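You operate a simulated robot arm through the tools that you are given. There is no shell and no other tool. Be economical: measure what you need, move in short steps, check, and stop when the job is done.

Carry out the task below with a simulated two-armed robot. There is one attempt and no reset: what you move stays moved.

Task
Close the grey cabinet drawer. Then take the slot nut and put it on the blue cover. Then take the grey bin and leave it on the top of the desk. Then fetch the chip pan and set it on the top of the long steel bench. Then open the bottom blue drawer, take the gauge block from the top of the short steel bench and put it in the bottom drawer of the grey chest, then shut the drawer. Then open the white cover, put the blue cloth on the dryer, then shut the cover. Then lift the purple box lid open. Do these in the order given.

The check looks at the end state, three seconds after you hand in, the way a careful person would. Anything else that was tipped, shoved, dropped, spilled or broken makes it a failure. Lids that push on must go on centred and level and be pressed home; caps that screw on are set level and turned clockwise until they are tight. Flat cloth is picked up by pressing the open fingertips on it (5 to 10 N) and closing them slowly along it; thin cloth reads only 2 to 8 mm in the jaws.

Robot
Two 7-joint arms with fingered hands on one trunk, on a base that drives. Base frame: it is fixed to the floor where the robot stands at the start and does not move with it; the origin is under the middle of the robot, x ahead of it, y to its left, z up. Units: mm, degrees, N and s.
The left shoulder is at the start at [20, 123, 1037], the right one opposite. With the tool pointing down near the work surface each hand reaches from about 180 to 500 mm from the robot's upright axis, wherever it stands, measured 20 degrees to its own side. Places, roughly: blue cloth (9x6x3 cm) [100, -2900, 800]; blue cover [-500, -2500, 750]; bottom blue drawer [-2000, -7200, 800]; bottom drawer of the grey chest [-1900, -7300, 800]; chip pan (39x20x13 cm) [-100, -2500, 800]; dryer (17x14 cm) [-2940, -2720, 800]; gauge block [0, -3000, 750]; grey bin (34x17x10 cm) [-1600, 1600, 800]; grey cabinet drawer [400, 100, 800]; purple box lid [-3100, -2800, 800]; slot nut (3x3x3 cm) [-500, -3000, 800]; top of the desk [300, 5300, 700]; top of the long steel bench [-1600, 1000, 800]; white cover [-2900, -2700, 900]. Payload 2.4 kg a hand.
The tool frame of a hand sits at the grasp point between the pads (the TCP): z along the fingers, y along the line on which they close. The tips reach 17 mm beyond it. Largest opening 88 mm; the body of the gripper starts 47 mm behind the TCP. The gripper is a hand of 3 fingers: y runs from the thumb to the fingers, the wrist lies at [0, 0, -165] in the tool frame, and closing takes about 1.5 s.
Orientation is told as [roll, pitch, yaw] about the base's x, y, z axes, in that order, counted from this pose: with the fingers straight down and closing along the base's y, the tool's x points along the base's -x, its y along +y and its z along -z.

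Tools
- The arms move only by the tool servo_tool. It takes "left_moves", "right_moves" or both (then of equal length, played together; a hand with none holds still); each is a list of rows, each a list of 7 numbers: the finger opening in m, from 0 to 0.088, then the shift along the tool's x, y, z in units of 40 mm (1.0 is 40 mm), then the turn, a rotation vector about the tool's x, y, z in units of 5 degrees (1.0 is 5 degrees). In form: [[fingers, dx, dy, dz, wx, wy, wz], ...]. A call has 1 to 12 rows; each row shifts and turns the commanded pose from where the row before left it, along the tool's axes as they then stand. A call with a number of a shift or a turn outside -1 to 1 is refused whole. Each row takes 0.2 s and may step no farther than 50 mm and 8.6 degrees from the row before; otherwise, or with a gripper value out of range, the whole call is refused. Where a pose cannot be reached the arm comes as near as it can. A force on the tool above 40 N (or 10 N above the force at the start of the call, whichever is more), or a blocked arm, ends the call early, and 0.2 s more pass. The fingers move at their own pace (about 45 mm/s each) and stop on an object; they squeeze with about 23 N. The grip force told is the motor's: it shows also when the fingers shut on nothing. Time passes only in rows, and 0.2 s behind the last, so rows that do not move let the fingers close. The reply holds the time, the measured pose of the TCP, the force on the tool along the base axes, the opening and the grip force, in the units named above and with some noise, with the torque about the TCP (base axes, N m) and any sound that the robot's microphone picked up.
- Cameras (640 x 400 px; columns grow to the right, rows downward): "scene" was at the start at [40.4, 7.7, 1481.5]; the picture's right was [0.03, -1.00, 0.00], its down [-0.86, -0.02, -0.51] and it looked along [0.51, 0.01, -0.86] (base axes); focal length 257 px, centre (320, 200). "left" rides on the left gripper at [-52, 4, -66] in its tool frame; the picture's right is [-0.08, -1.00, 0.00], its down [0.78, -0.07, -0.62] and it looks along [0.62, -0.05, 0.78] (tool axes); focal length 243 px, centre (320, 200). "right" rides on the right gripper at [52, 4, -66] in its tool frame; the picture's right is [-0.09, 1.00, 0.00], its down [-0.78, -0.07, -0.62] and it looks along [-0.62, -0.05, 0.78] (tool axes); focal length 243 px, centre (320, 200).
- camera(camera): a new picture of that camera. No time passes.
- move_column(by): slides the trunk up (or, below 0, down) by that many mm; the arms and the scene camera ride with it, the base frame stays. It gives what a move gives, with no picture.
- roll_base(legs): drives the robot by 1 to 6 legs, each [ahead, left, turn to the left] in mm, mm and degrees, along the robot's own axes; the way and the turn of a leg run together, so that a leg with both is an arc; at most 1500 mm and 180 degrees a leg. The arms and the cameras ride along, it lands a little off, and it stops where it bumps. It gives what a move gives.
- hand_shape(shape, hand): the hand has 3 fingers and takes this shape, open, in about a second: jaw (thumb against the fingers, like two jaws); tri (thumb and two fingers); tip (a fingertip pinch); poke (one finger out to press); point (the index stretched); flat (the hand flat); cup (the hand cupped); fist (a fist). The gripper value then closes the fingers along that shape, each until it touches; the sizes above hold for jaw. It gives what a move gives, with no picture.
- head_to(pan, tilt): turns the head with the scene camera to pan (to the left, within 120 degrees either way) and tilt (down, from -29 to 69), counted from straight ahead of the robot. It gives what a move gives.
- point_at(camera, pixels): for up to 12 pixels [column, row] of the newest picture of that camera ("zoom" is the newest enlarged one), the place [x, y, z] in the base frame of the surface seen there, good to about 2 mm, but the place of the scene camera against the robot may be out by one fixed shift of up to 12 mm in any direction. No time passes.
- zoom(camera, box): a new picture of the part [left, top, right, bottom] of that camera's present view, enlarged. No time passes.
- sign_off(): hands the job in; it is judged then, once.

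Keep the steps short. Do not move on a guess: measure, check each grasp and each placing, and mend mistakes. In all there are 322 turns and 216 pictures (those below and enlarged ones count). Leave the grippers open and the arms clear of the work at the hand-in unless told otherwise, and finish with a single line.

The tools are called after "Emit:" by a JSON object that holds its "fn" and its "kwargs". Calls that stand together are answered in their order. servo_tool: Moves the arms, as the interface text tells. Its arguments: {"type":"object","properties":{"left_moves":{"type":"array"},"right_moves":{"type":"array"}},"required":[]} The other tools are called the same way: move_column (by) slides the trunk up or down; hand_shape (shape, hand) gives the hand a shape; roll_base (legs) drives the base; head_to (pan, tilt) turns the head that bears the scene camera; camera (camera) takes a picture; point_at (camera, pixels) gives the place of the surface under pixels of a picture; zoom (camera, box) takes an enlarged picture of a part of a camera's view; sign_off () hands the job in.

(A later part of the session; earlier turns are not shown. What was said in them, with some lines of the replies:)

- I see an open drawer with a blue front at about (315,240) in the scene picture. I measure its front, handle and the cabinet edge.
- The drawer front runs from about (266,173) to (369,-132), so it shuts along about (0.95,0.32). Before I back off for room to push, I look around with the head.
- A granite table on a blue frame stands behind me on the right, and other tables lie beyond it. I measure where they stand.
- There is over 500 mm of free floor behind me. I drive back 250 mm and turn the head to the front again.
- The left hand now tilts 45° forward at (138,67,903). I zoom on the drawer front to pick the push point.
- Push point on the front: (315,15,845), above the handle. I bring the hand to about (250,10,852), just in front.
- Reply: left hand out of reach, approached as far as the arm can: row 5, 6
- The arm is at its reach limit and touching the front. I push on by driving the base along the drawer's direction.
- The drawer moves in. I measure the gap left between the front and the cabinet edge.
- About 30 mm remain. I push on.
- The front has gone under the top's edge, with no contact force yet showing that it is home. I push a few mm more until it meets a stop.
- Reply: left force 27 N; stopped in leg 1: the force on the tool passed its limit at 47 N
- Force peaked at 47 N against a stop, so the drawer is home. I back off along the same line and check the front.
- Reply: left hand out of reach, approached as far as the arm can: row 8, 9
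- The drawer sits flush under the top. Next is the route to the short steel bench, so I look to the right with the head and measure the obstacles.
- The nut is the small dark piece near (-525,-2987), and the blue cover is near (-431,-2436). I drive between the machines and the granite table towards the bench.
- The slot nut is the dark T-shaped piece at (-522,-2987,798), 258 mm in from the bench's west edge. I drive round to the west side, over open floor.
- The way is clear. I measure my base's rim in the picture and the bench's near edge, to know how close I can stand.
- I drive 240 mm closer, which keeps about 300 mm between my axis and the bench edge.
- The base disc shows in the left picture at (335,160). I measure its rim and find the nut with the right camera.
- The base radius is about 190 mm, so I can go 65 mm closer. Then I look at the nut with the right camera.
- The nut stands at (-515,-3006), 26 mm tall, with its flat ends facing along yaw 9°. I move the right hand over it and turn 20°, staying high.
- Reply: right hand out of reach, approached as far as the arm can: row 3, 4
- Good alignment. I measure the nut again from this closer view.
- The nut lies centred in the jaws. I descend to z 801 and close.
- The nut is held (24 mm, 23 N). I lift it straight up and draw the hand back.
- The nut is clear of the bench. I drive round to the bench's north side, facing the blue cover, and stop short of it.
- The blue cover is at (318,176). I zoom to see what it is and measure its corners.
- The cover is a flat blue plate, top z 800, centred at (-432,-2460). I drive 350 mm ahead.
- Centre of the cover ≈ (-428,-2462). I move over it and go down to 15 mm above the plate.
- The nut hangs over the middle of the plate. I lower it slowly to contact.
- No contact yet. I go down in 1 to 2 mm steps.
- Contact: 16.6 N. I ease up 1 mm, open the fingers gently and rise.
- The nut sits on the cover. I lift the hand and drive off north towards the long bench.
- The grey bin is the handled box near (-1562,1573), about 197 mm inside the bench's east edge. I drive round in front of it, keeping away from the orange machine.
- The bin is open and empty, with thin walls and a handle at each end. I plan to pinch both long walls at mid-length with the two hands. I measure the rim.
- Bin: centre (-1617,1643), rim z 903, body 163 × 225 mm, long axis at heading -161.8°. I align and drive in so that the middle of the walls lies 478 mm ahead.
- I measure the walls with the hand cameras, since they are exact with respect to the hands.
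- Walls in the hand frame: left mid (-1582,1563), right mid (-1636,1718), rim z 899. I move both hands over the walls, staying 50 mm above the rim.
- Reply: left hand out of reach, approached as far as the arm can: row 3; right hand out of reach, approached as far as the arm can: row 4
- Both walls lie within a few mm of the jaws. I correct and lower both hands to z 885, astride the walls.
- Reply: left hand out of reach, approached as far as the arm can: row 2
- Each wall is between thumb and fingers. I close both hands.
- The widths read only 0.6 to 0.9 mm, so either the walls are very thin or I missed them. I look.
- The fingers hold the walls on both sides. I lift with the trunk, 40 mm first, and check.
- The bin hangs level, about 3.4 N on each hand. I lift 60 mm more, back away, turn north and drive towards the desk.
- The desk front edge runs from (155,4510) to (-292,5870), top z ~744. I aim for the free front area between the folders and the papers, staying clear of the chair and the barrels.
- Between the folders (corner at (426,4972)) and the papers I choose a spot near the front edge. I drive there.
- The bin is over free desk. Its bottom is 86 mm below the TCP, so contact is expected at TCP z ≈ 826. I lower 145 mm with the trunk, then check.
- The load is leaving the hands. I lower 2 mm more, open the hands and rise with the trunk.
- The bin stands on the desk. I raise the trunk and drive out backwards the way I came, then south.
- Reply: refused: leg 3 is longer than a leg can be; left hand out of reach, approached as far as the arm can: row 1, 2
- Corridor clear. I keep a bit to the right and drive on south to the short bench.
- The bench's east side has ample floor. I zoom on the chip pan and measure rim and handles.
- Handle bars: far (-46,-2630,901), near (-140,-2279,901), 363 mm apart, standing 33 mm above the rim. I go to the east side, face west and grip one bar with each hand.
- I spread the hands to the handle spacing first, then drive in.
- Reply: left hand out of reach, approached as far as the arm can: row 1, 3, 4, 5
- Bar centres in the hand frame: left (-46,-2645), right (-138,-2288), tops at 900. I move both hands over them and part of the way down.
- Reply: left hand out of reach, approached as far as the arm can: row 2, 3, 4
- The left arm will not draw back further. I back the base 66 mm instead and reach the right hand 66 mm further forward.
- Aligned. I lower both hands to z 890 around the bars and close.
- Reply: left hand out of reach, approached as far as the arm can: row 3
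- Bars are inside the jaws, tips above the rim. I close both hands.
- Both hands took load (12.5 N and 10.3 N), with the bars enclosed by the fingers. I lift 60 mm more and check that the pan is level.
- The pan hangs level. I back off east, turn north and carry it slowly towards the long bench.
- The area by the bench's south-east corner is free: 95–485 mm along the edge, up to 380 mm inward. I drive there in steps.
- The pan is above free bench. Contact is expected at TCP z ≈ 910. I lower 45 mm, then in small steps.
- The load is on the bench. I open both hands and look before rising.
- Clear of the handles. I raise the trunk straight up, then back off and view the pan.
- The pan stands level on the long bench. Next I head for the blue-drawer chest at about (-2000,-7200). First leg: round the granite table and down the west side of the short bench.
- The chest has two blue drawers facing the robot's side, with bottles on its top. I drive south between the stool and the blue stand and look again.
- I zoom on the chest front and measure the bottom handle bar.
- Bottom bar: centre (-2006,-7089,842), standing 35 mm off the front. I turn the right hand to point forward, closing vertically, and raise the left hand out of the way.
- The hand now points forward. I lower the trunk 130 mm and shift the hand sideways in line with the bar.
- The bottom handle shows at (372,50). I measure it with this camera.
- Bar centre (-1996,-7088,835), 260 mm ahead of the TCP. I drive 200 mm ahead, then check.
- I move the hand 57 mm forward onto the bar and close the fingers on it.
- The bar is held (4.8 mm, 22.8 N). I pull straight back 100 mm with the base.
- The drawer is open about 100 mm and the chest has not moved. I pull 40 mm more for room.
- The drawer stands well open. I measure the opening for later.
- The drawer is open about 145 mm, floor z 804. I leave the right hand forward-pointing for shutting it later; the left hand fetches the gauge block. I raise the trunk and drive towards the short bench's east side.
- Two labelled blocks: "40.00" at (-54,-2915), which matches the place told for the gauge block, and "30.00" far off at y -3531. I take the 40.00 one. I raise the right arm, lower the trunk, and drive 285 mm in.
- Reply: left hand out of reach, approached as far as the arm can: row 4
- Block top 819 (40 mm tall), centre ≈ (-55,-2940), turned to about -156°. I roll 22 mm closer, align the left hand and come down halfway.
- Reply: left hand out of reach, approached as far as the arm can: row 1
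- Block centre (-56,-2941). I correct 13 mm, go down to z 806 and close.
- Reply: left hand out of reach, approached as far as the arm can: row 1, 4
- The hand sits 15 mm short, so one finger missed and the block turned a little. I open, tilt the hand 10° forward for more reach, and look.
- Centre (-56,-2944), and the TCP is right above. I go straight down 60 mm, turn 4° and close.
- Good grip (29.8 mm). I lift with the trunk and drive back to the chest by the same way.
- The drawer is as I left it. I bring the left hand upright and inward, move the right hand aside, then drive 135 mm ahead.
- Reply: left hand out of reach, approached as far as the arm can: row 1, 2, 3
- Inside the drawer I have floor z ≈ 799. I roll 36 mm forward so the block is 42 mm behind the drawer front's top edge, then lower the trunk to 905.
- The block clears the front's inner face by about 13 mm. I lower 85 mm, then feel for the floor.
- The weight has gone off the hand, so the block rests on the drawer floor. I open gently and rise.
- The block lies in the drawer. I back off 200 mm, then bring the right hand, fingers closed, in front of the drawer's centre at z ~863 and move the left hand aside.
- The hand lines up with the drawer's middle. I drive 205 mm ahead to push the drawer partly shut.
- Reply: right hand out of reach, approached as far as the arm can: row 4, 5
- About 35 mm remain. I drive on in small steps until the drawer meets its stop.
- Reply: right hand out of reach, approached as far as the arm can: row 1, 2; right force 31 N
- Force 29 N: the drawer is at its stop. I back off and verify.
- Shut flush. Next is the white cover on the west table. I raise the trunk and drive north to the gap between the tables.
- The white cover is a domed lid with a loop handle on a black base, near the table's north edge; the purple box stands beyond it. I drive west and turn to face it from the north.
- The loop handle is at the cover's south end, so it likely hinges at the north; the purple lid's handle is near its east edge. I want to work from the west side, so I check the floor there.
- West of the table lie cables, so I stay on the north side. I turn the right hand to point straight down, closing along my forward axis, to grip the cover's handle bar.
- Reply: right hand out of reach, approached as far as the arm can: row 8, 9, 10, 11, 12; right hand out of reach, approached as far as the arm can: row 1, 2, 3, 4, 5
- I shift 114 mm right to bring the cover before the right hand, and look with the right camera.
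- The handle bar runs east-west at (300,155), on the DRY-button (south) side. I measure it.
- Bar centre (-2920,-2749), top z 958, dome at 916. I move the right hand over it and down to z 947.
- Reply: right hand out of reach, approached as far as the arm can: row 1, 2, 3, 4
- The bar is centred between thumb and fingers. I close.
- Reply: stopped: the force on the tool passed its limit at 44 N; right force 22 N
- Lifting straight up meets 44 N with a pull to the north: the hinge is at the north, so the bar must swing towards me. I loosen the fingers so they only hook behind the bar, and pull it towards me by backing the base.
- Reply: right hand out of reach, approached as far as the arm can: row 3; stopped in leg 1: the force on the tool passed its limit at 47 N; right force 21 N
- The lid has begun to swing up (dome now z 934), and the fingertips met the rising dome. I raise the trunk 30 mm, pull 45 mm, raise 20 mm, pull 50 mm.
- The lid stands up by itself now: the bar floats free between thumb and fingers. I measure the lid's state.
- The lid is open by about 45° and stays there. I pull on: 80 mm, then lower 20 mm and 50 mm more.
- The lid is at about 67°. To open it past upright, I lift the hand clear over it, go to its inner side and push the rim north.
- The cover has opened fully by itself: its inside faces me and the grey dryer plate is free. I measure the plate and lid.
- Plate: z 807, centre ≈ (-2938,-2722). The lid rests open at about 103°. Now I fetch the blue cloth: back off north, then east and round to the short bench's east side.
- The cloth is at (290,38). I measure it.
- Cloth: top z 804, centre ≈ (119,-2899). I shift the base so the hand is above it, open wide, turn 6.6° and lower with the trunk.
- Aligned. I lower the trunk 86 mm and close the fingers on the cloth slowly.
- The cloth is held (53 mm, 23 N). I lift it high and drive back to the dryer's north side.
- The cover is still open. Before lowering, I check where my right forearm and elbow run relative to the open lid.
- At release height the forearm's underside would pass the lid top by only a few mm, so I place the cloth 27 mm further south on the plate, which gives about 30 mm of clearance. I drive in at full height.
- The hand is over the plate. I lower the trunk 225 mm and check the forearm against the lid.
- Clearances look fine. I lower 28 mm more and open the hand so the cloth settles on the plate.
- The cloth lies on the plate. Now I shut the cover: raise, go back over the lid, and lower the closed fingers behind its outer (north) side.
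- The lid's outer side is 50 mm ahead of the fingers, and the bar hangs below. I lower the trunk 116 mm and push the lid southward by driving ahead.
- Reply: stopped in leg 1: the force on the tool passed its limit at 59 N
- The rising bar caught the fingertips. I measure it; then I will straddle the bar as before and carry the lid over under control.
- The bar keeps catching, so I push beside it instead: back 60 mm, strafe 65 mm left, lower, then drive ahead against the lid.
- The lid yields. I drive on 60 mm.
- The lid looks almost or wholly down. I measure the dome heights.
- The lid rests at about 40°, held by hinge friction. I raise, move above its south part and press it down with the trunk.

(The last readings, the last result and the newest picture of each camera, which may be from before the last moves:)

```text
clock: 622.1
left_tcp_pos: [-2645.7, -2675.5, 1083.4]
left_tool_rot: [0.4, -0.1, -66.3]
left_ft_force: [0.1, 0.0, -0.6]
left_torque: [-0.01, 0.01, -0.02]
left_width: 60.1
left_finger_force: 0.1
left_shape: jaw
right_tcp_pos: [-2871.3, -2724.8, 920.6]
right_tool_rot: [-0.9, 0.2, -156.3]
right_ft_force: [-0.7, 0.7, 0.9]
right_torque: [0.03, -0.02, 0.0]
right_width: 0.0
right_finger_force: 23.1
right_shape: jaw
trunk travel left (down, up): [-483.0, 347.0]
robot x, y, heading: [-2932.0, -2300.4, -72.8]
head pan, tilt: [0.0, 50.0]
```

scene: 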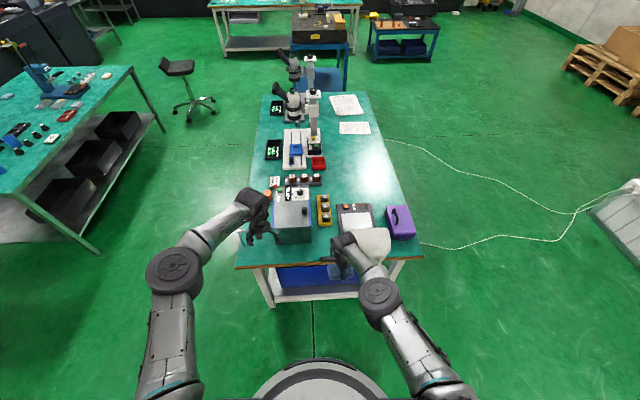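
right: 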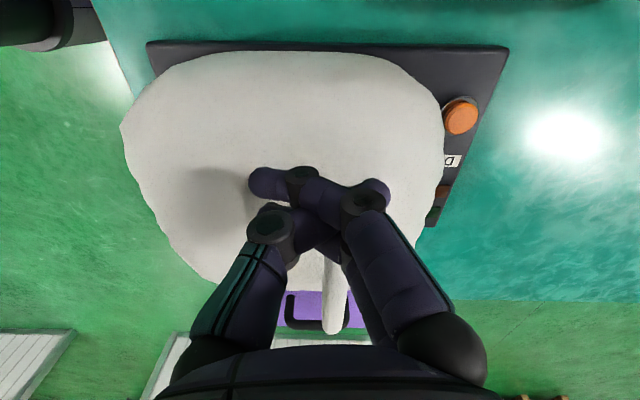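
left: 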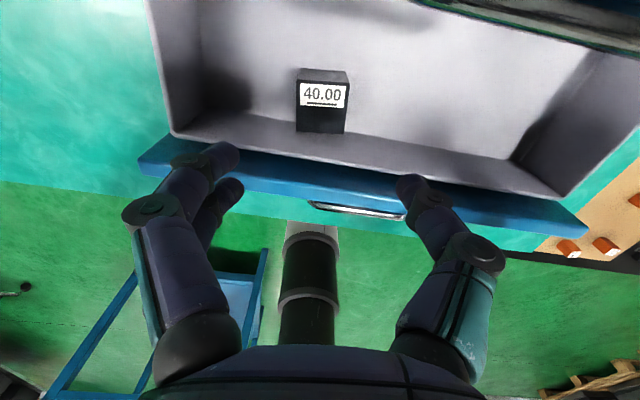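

The bar is back at (-2921,-2745,957), as before opening, so the cover is shut. Next the purple box: I raise, back off a little, turn the hand's yaw back to the default, and zoom on the box.

Emit:
{"fn": "move_column", "kwargs": {"by": 100}}

Emit:
{"fn": "servo_tool", "kwargs": {"right_moves": [[0.05, 0, 0, 0, 0, 0, -1], [0.05, 0, 0, 0, 0, 0, -1], [0.05, 0, 0, 0, 0, 0, -1], [0.05, 0, 0, 0, 0, 0, -1], [0.05, 0, 0, 0, 0, 0, -1], [0.05, 0, 0, 0, 0, 0, -1], [0.05, 0, 0, 0, 0, 0, -1], [0.05, 0, 0, 0, 0, 0, -1], [0.05, 0, 0, 0, 0, 0, -1], [0.05, 0, 0, 0, 0, 0, -1], [0.05, 0, 0, 0, 0, 0, -1], [0.05, 0, 0, 0, 0, 0, -1]]}}

Emit:
{"fn": "zoom", "kwargs": {"camera": "scene", "box": [370, 240, 470, 320]}}

```text
clock: 623.4
left_tcp_pos: [-2645.0, -2675.9, 1183.5]
left_tool_rot: [0.3, 0.0, -66.4]
left_ft_force: [-1.0, -0.1, -0.4]
left_torque: [0.0, -0.03, -0.02]
left_width: 59.7
left_finger_force: 0.0
left_shape: jaw
right_tcp_pos: [-2870.3, -2724.4, 1022.0]
right_tool_rot: [-0.7, 0.2, -156.3]
right_ft_force: [0.1, 0.2, -0.3]
right_torque: [-0.04, 0.01, 0.02]
right_width: 0.3
right_finger_force: 23.3
right_shape: jaw
trunk travel left (down, up): [-583.0, 247.0]
robot x, y, heading: [-2930.9, -2298.3, -72.6]
head pan, tilt: [0.0, 50.0]
```

```text
clock: 626.0
left_tcp_pos: [-2645.9, -2675.6, 1183.3]
left_tool_rot: [0.3, 0.0, -66.4]
left_ft_force: [1.0, 0.4, 0.0]
left_torque: [0.0, 0.0, -0.02]
left_width: 59.7
left_finger_force: 0.0
left_shape: jaw
right_tcp_pos: [-2913.3, -2719.3, 1032.4]
right_tool_rot: [-0.4, -0.5, -127.1]
right_ft_force: [0.2, -0.2, -0.5]
right_torque: [-0.02, 0.01, -0.01]
right_width: 49.8
right_finger_force: 0.1
right_shape: jaw
right hand out of reach, approached as far as the arm can: row 4, 5, 6, 7, 9, 10, 11, 12
trunk travel left (down, up): [-583.0, 247.0]
robot x, y, heading: [-2935.8, -2300.6, -72.7]
head pan, tilt: [0.0, 50.0]
```

```text
5.00 times, centred on (420, 280) of scene
```

zoom: 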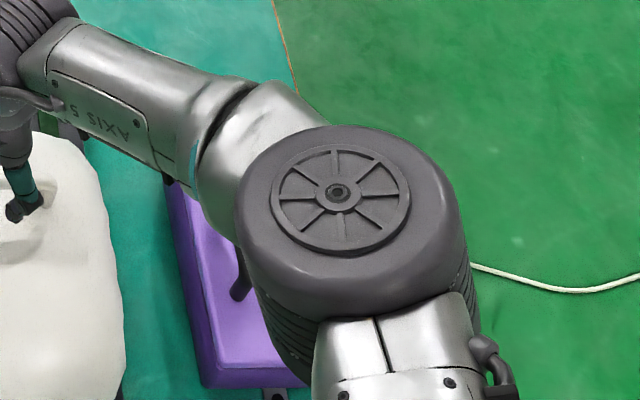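

The right wrist runs into its limit, but the left hand already has the needed yaw. I shift the robot 453 mm right so that the purple box comes before the left hand.

Emit:
{"fn": "roll_base", "kwargs": {"legs": [[-20, -453, 0]]}}

Emit:
{"fn": "camera", "kwargs": {"camera": "left"}}

Emit:
{"fn": "zoom", "kwargs": {"camera": "scene", "box": [200, 180, 380, 320]}}

```text
clock: 628.8
left_tcp_pos: [-3088.4, -2791.7, 1184.0]
left_tool_rot: [0.4, -0.1, -66.3]
left_ft_force: [0.8, 0.9, 0.5]
left_torque: [-0.01, -0.01, 0.0]
left_width: 59.6
left_finger_force: 0.0
left_shape: jaw
right_tcp_pos: [-3356.0, -2836.0, 1033.0]
right_tool_rot: [-0.4, -0.6, -127.0]
right_ft_force: [-0.3, -0.1, -0.1]
right_torque: [0.01, 0.0, -0.01]
right_width: 50.1
right_finger_force: 0.0
right_shape: jaw
trunk travel left (down, up): [-583.0, 247.0]
robot x, y, heading: [-3375.0, -2412.4, -72.8]
head pan, tilt: [0.0, 50.0]
```

```text
71 pictures are left
```

left: 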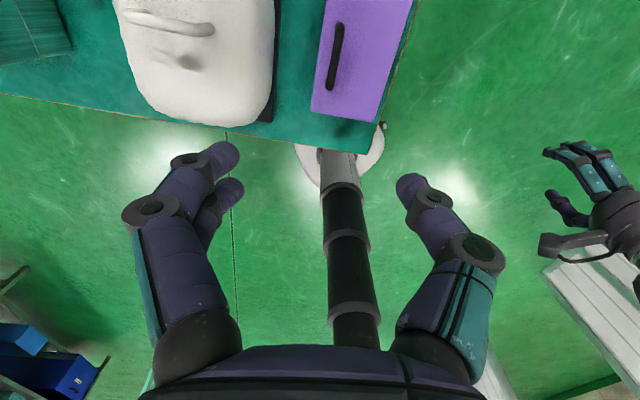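

```text
2.86 times, centred on (290, 250) of scene
```

zoom: 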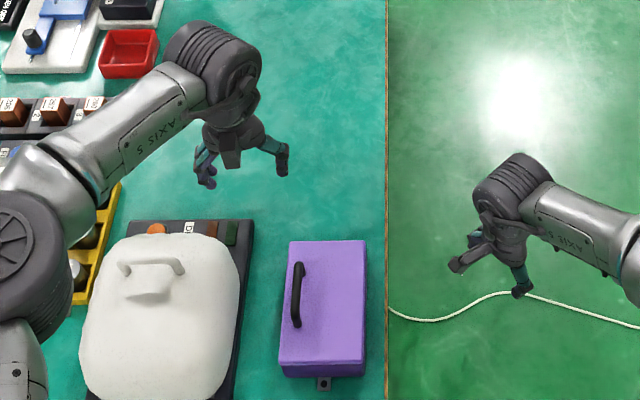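

The purple box's bar lies near its east edge. I measure it with the left camera.

Emit:
{"fn": "point_at", "kwargs": {"camera": "left", "pixels": [[340, 28], [335, 55], [330, 85], [318, 105], [378, 118], [410, 5], [327, 10], [365, 60], [355, 130], [345, 55]]}}

Emit:
{"fn": "zoom", "kwargs": {"camera": "left", "box": [290, 0, 420, 140]}}

```text
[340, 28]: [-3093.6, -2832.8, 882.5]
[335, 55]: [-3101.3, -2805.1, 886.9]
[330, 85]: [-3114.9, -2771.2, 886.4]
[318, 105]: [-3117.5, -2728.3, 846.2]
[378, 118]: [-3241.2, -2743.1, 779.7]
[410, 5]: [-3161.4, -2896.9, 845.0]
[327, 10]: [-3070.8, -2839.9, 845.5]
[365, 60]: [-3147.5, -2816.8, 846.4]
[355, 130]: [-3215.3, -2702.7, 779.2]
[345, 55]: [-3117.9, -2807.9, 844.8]
```

```text
2.86 times, centred on (355, 70) of left
```

zoom: 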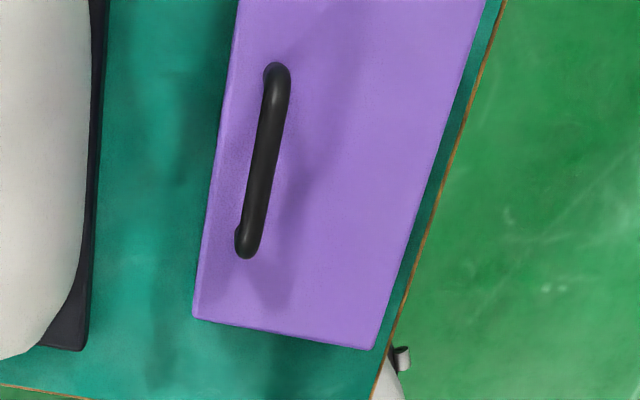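

Bar: centre (-3104,-2803), top z 887, lid top z 846; the hinge should be on the west side. I lower the trunk 245 mm and line the left hand up above the bar.

Emit:
{"fn": "move_column", "kwargs": {"by": -245}}

Emit:
{"fn": "servo_tool", "kwargs": {"left_moves": [[0.05, -0.1, -0.47, 0, 0, 0, 0.92], [0.05, 0, 0, 0, 0, 0, 0], [0.05, 0, 0, 0, 0, 0, 0]]}}

Emit:
{"fn": "camera", "kwargs": {"camera": "left"}}

Emit:
{"fn": "point_at", "kwargs": {"camera": "left", "pixels": [[320, 60], [320, 100], [320, 130], [320, 160]]}}

```text
clock: 631.3
left_tcp_pos: [-3087.4, -2791.5, 938.8]
left_tool_rot: [0.3, -0.1, -66.3]
left_ft_force: [0.8, -0.8, 1.1]
left_torque: [0.0, 0.02, 0.01]
left_width: 59.7
left_finger_force: 0.0
left_shape: jaw
right_tcp_pos: [-3355.6, -2835.8, 786.8]
right_tool_rot: [-0.4, -0.5, -127.1]
right_ft_force: [-0.5, -0.5, 0.2]
right_torque: [0.0, 0.0, 0.02]
right_width: 50.1
right_finger_force: 0.1
right_shape: jaw
trunk travel left (down, up): [-338.0, 492.0]
robot x, y, heading: [-3375.1, -2412.9, -72.8]
head pan, tilt: [0.0, 50.0]
```

```text
clock: 632.1
left_tcp_pos: [-3104.7, -2804.1, 937.8]
left_tool_rot: [0.3, 0.1, -70.9]
left_ft_force: [-0.3, -0.6, 0.9]
left_torque: [0.01, -0.01, -0.01]
left_width: 50.5
left_finger_force: 0.0
left_shape: jaw
right_tcp_pos: [-3355.1, -2836.4, 786.5]
right_tool_rot: [-0.4, -0.4, -127.1]
right_ft_force: [0.3, -1.0, 0.0]
right_torque: [0.03, -0.03, -0.03]
right_width: 50.0
right_finger_force: 0.0
right_shape: jaw
trunk travel left (down, up): [-338.0, 492.0]
robot x, y, heading: [-3373.5, -2413.9, -72.9]
head pan, tilt: [0.0, 50.0]
```

```text
68 pictures are left
```

left: 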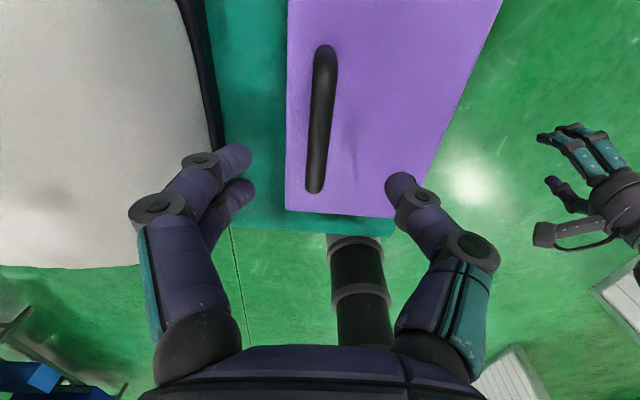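

```text
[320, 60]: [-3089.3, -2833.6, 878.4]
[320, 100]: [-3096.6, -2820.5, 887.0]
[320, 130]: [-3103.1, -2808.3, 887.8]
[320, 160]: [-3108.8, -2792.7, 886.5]
```

Bar under the TCP. I narrow the fingers to 40 mm, lower 61 mm and close around the bar.

Emit:
{"fn": "servo_tool", "kwargs": {"left_moves": [[0.04, 0.1, 0, 0, 0, 0, 0], [0.04, 0, 0, 0, 0, 0, 0]]}}

Emit:
{"fn": "move_column", "kwargs": {"by": -61}}

Emit:
{"fn": "servo_tool", "kwargs": {"left_moves": [[0.02, 0, 0, 0, 0, 0, 0], [0, 0, 0, 0, 0, 0, 0], [0, 0, 0, 0, 0, 0, 0], [0, 0, 0, 0, 0, 0, 0], [0, 0, 0, 0, 0, 0, 0], [0, 0, 0, 0, 0, 0, 0]]}}

Emit:
{"fn": "camera", "kwargs": {"camera": "left"}}

```text
clock: 632.7
left_tcp_pos: [-3105.6, -2799.2, 938.4]
left_tool_rot: [0.4, 0.0, -70.9]
left_ft_force: [-0.1, -0.3, 1.1]
left_torque: [0.01, -0.03, 0.01]
left_width: 40.6
left_finger_force: 0.0
left_shape: jaw
right_tcp_pos: [-3354.2, -2836.5, 789.0]
right_tool_rot: [-0.4, -0.5, -127.0]
right_ft_force: [0.3, -0.1, 0.2]
right_torque: [-0.01, 0.01, 0.02]
right_width: 50.3
right_finger_force: 0.1
right_shape: jaw
trunk travel left (down, up): [-338.0, 492.0]
robot x, y, heading: [-3374.4, -2411.9, -72.7]
head pan, tilt: [0.0, 50.0]
```

```text
clock: 633.7
left_tcp_pos: [-3104.9, -2799.8, 876.5]
left_tool_rot: [0.2, 0.0, -70.9]
left_ft_force: [0.4, -0.9, -0.5]
left_torque: [0.02, 0.02, 0.01]
left_width: 40.7
left_finger_force: 0.0
left_shape: jaw
right_tcp_pos: [-3355.3, -2835.2, 727.1]
right_tool_rot: [-0.4, -0.5, -127.0]
right_ft_force: [-0.1, -0.3, -0.1]
right_torque: [0.0, -0.04, -0.01]
right_width: 50.1
right_finger_force: 0.1
right_shape: jaw
trunk travel left (down, up): [-277.0, 553.0]
robot x, y, heading: [-3376.7, -2413.4, -72.8]
head pan, tilt: [0.0, 50.0]
```

```text
clock: 635.1
left_tcp_pos: [-3106.0, -2800.5, 876.7]
left_tool_rot: [0.2, 0.0, -70.9]
left_ft_force: [-6.7, -1.8, -4.9]
left_torque: [-0.01, -0.01, -0.02]
left_width: 0.1
left_finger_force: 22.4
left_shape: jaw
right_tcp_pos: [-3355.9, -2835.4, 725.7]
right_tool_rot: [-0.4, -0.5, -127.1]
right_ft_force: [0.1, -0.6, 0.8]
right_torque: [0.02, -0.03, -0.01]
right_width: 50.1
right_finger_force: 0.0
right_shape: jaw
trunk travel left (down, up): [-277.0, 553.0]
robot x, y, heading: [-3376.8, -2412.7, -72.8]
head pan, tilt: [0.0, 50.0]
```

```text
67 pictures are left
```

left: 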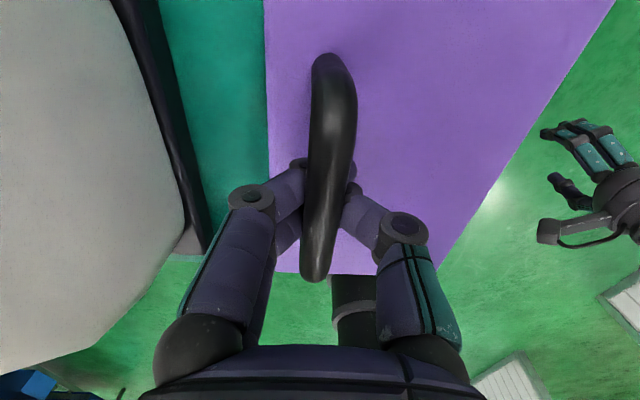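

The bar is enclosed by the fingers. I start the lid along its arc (up and west) with a short test.

Emit:
{"fn": "servo_tool", "kwargs": {"left_moves": [[0, 0, -0.095, -0.14, 0, 0, 0], [0, 0, -0.095, -0.14, 0, 0, 0], [0, 0, -0.145, -0.145, 0, 0, 0], [0, 0, -0.145, -0.145, 0, 0, 0], [0, 0, 0, 0, 0, 0, 0]]}}

Emit:
{"fn": "camera", "kwargs": {"camera": "left"}}

```text
clock: 636.3
left_tcp_pos: [-3123.0, -2806.1, 899.4]
left_tool_rot: [0.5, 0.0, -71.1]
left_ft_force: [-7.5, 0.0, -9.0]
left_torque: [0.01, -0.07, -0.03]
left_width: 0.0
left_finger_force: 23.3
left_shape: jaw
right_tcp_pos: [-3355.6, -2835.7, 727.9]
right_tool_rot: [-0.4, -0.4, -127.1]
right_ft_force: [0.3, 0.6, 0.7]
right_torque: [0.01, -0.01, 0.02]
right_width: 49.9
right_finger_force: 0.0
right_shape: jaw
trunk travel left (down, up): [-277.0, 553.0]
robot x, y, heading: [-3374.0, -2413.3, -73.1]
head pan, tilt: [0.0, 50.0]
```

```text
66 pictures are left
```

left: 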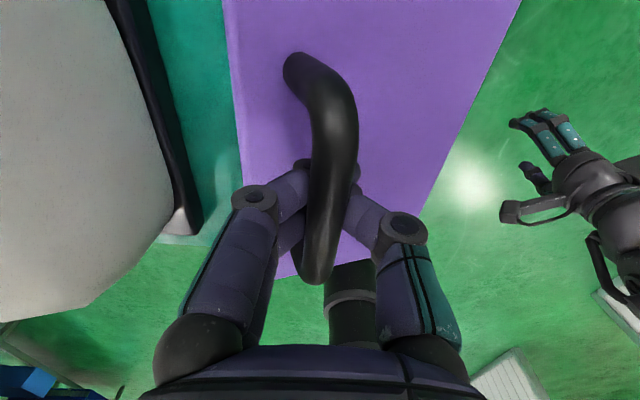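

The lid follows the arc (force ~12 N). I carry on along it, a bit more westward.

Emit:
{"fn": "servo_tool", "kwargs": {"left_moves": [[0, 0, -0.22, -0.1, 0, 0, 0], [0, 0, -0.2, -0.1, 0, 0, 0], [0, 0, -0.19, -0.08, 0, 0, 0], [0, 0, -0.19, -0.07, 0, 0, 0], [0, 0, -0.195, -0.05, 0, 0, 0], [0, 0, -0.195, -0.04, 0, 0, 0], [0, 0, 0, 0, 0, 0, 0]]}}

Emit:
{"fn": "camera", "kwargs": {"camera": "left"}}

```text
clock: 637.9
left_tcp_pos: [-3168.1, -2821.2, 916.7]
left_tool_rot: [0.3, 0.0, -70.9]
left_ft_force: [-0.2, 1.3, -2.3]
left_torque: [-0.02, -0.01, -0.01]
left_width: 0.0
left_finger_force: 23.2
left_shape: jaw
right_tcp_pos: [-3355.7, -2836.2, 726.1]
right_tool_rot: [-0.5, -0.6, -127.1]
right_ft_force: [0.8, -0.4, 0.2]
right_torque: [-0.03, -0.02, -0.01]
right_width: 50.0
right_finger_force: 0.1
right_shape: jaw
trunk travel left (down, up): [-277.0, 553.0]
robot x, y, heading: [-3378.5, -2412.0, -72.8]
head pan, tilt: [0.0, 50.0]
```

```text
65 pictures are left
```

left: 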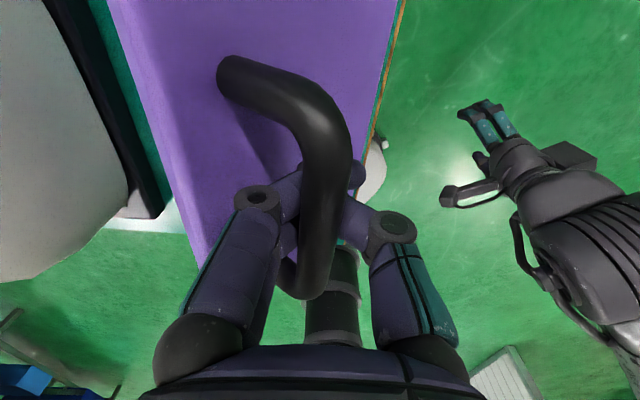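

About 50° open with low force. I continue over the top, slowly.

Emit:
{"fn": "servo_tool", "kwargs": {"left_moves": [[0, 0, -0.165, -0.01, 0, 0, 0], [0, 0, -0.165, -0.01, 0, 0, 0], [0, 0, -0.2, 0.02, 0, 0, 0], [0, 0, -0.2, 0.02, 0, 0, 0], [0, 0, -0.195, 0.05, 0, 0, 0], [0, 0, -0.195, 0.05, 0, 0, 0], [0, 0, -0.18, 0.085, 0, 0, 0], [0, 0, -0.18, 0.085, 0, 0, 0], [0, 0, 0, 0, 0, 0, 0]]}}

Emit:
{"fn": "camera", "kwargs": {"camera": "left"}}

Emit:
{"fn": "zoom", "kwargs": {"camera": "scene", "box": [200, 200, 380, 340]}}

```text
clock: 639.9
left_tcp_pos: [-3224.5, -2839.2, 904.9]
left_tool_rot: [0.3, 0.0, -71.0]
left_ft_force: [-0.6, 0.4, 0.8]
left_torque: [0.05, -0.03, 0.01]
left_width: 0.0
left_finger_force: 23.1
left_shape: jaw
right_tcp_pos: [-3355.9, -2836.2, 725.8]
right_tool_rot: [-0.4, -0.5, -127.0]
right_ft_force: [-0.5, -0.1, -0.5]
right_torque: [0.02, 0.0, 0.0]
right_width: 50.1
right_finger_force: 0.1
right_shape: jaw
trunk travel left (down, up): [-277.0, 553.0]
robot x, y, heading: [-3375.7, -2416.4, -72.7]
head pan, tilt: [0.0, 50.0]
```

```text
64 pictures are left
```

left: 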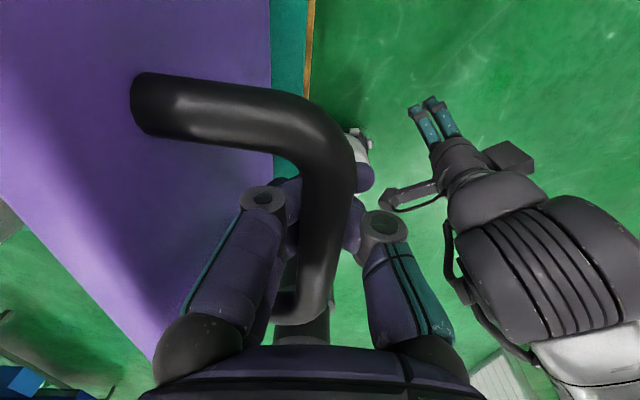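

```text
2.86 times, centred on (290, 270) of scene
```

zoom: 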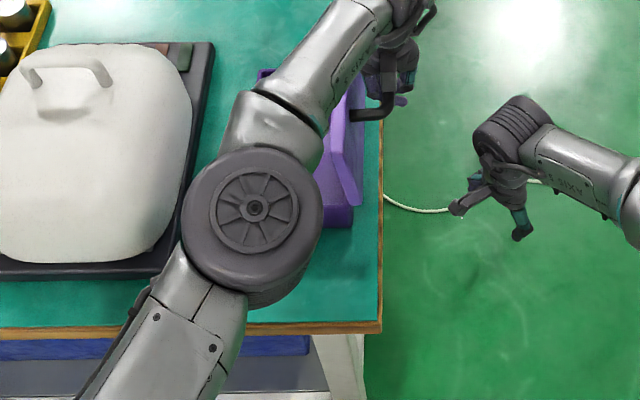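

The lid is about upright. I go 15° further towards its stop.

Emit:
{"fn": "servo_tool", "kwargs": {"left_moves": [[0, 0, -0.17, 0.11, 0, 0, 0], [0, 0, -0.16, 0.13, 0, 0, 0], [0, 0, -0.15, 0.14, 0, 0, 0], [0, 0, 0, 0, 0, 0, 0]]}}

Emit:
{"fn": "camera", "kwargs": {"camera": "left"}}

```text
clock: 640.9
left_tcp_pos: [-3245.8, -2838.5, 890.8]
left_tool_rot: [0.2, 0.0, -70.9]
left_ft_force: [-1.5, -0.4, -0.1]
left_torque: [-0.01, 0.01, 0.02]
left_width: 0.0
left_finger_force: 23.2
left_shape: jaw
left hand out of reach, approached as far as the arm can: row 1, 3
right_tcp_pos: [-3355.1, -2835.6, 727.0]
right_tool_rot: [-0.4, -0.5, -127.1]
right_ft_force: [-0.2, -0.1, -0.1]
right_torque: [-0.04, -0.02, 0.01]
right_width: 50.2
right_finger_force: 0.0
right_shape: jaw
trunk travel left (down, up): [-277.0, 553.0]
robot x, y, heading: [-3378.3, -2411.6, -72.8]
head pan, tilt: [0.0, 50.0]
```

```text
62 pictures are left
```

left: 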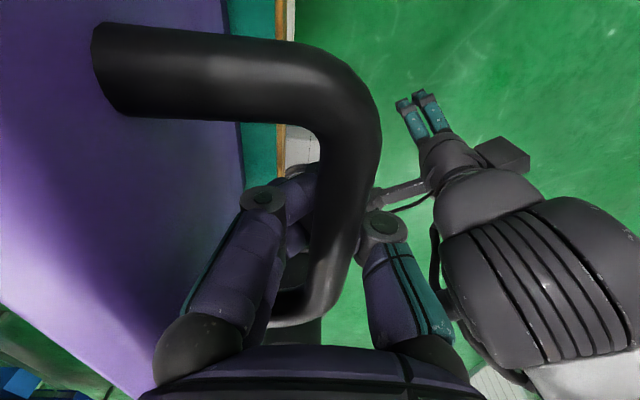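

Past upright with low force. I open the fingers slightly and raise the hand straight up off the bar.

Emit:
{"fn": "servo_tool", "kwargs": {"left_moves": [[0.02, 0, 0, 0, 0, 0, 0], [0.035, 0, 0, 0, 0, 0, 0], [0.035, 0, 0, 0, 0, 0, 0], [0.035, 0, 0, 0, 0, 0, 0]]}}

Emit:
{"fn": "move_column", "kwargs": {"by": 130}}

Emit:
{"fn": "camera", "kwargs": {"camera": "left"}}

```text
clock: 641.9
left_tcp_pos: [-3246.8, -2838.4, 890.7]
left_tool_rot: [0.3, 0.0, -70.9]
left_ft_force: [0.9, -0.3, -0.2]
left_torque: [0.01, -0.03, -0.02]
left_width: 34.3
left_finger_force: 0.1
left_shape: jaw
right_tcp_pos: [-3354.9, -2836.9, 727.1]
right_tool_rot: [-0.4, -0.5, -127.1]
right_ft_force: [0.1, 0.0, 0.5]
right_torque: [-0.01, 0.01, 0.0]
right_width: 50.1
right_finger_force: 0.1
right_shape: jaw
trunk travel left (down, up): [-277.0, 553.0]
robot x, y, heading: [-3374.4, -2412.9, -72.7]
head pan, tilt: [0.0, 50.0]
```

```text
clock: 643.5
left_tcp_pos: [-3244.1, -2837.6, 1020.7]
left_tool_rot: [0.4, 0.0, -70.8]
left_ft_force: [-0.2, 0.6, -0.7]
left_torque: [-0.01, 0.0, -0.02]
left_width: 34.7
left_finger_force: 0.0
left_shape: jaw
right_tcp_pos: [-3355.2, -2835.4, 857.3]
right_tool_rot: [-0.4, -0.6, -127.1]
right_ft_force: [0.0, 0.2, 0.8]
right_torque: [0.02, -0.02, 0.01]
right_width: 50.1
right_finger_force: 0.0
right_shape: jaw
trunk travel left (down, up): [-407.0, 423.0]
robot x, y, heading: [-3380.6, -2416.4, -72.9]
head pan, tilt: [0.0, 50.0]
```

```text
61 pictures are left
```

left: 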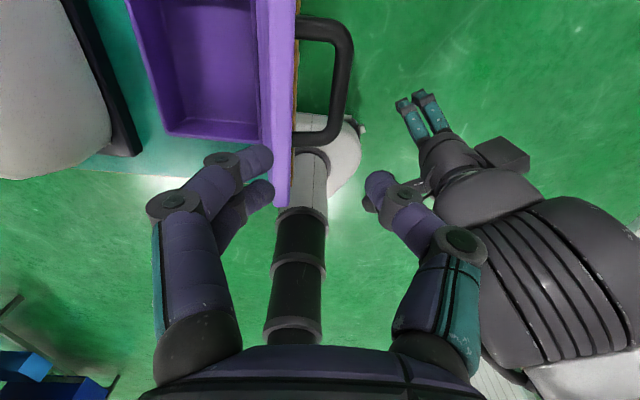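

The purple lid stays open by itself. I open the hands, back away and take a last look.

Emit:
{"fn": "roll_base", "kwargs": {"legs": [[-400, 0, 0]]}}

Emit:
{"fn": "servo_tool", "kwargs": {"left_moves": [[0.088, 0, 0, 0, 0, 0, 0], [0.088, 0, 0, 0, 0, 0, 0], [0.088, 0, 0, 0, 0, 0, 0], [0.088, 0, 0, 0, 0, 0, 0]], "right_moves": [[0.088, 0, 0, 0, 0, 0, 0], [0.088, 0, 0, 0, 0, 0, 0], [0.088, 0, 0, 0, 0, 0, 0], [0.088, 0, 0, 0, 0, 0, 0]]}}

Emit:
{"fn": "head_to", "kwargs": {"pan": 15, "tilt": 40}}

Emit:
{"fn": "zoom", "kwargs": {"camera": "scene", "box": [200, 120, 420, 290]}}

```text
clock: 646.0
left_tcp_pos: [-3363.4, -2459.4, 1019.9]
left_tool_rot: [0.3, -0.1, -71.1]
left_ft_force: [0.4, 0.4, 0.6]
left_torque: [0.04, -0.02, -0.02]
left_width: 34.7
left_finger_force: 0.0
left_shape: jaw
right_tcp_pos: [-3473.3, -2454.7, 856.2]
right_tool_rot: [-0.5, -0.6, -127.3]
right_ft_force: [-0.5, 0.0, 0.4]
right_torque: [-0.02, 0.0, -0.01]
right_width: 50.2
right_finger_force: 0.1
right_shape: jaw
trunk travel left (down, up): [-407.0, 423.0]
robot x, y, heading: [-3491.9, -2033.1, -72.9]
head pan, tilt: [0.0, 50.0]
```

```text
clock: 647.0
left_tcp_pos: [-3363.9, -2457.6, 1020.1]
left_tool_rot: [0.3, 0.0, -71.1]
left_ft_force: [0.0, 0.0, 0.1]
left_torque: [-0.01, 0.01, -0.01]
left_width: 87.9
left_finger_force: 0.0
left_shape: jaw
right_tcp_pos: [-3472.9, -2456.0, 856.6]
right_tool_rot: [-0.3, -0.5, -127.2]
right_ft_force: [-0.4, 0.3, 0.4]
right_torque: [0.03, -0.02, 0.0]
right_width: 87.8
right_finger_force: 0.1
right_shape: jaw
trunk travel left (down, up): [-407.0, 423.0]
robot x, y, heading: [-3490.4, -2031.5, -73.2]
head pan, tilt: [0.0, 50.0]
```

```text
clock: 647.7
left_tcp_pos: [-3363.1, -2458.4, 1020.2]
left_tool_rot: [0.3, 0.0, -71.1]
left_ft_force: [0.6, 0.6, -0.3]
left_torque: [0.01, 0.02, -0.02]
left_width: 87.8
left_finger_force: 0.0
left_shape: jaw
right_tcp_pos: [-3473.3, -2455.8, 856.4]
right_tool_rot: [-0.4, -0.5, -127.2]
right_ft_force: [0.0, -0.1, 1.0]
right_torque: [-0.01, 0.02, -0.02]
right_width: 88.1
right_finger_force: 0.0
right_shape: jaw
trunk travel left (down, up): [-407.0, 423.0]
robot x, y, heading: [-3495.2, -2030.3, -72.9]
head pan, tilt: [15.0, 40.0]
```

```text
2.35 times, centred on (310, 205) of scene
```

zoom: 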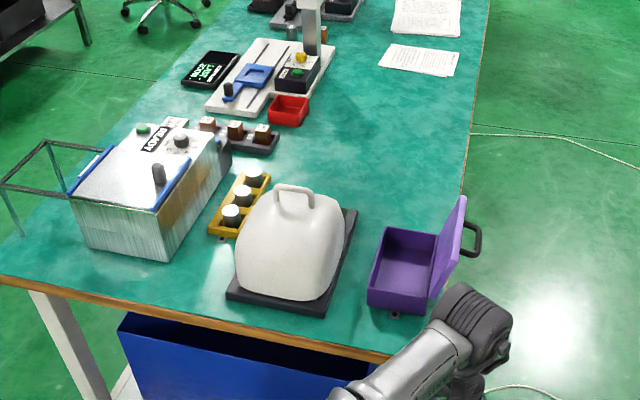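

The white cover is shut and level, the purple lid stands open, and the hands are open and clear. I hand in.

Emit:
{"fn": "sign_off", "kwargs": {}}

```text
The job is handed in.
```

All seven jobs were done in the order given and handed in; I took the block labelled 40.00 as the gauge block, since the one labelled 30.00 lay well off the place you gave.
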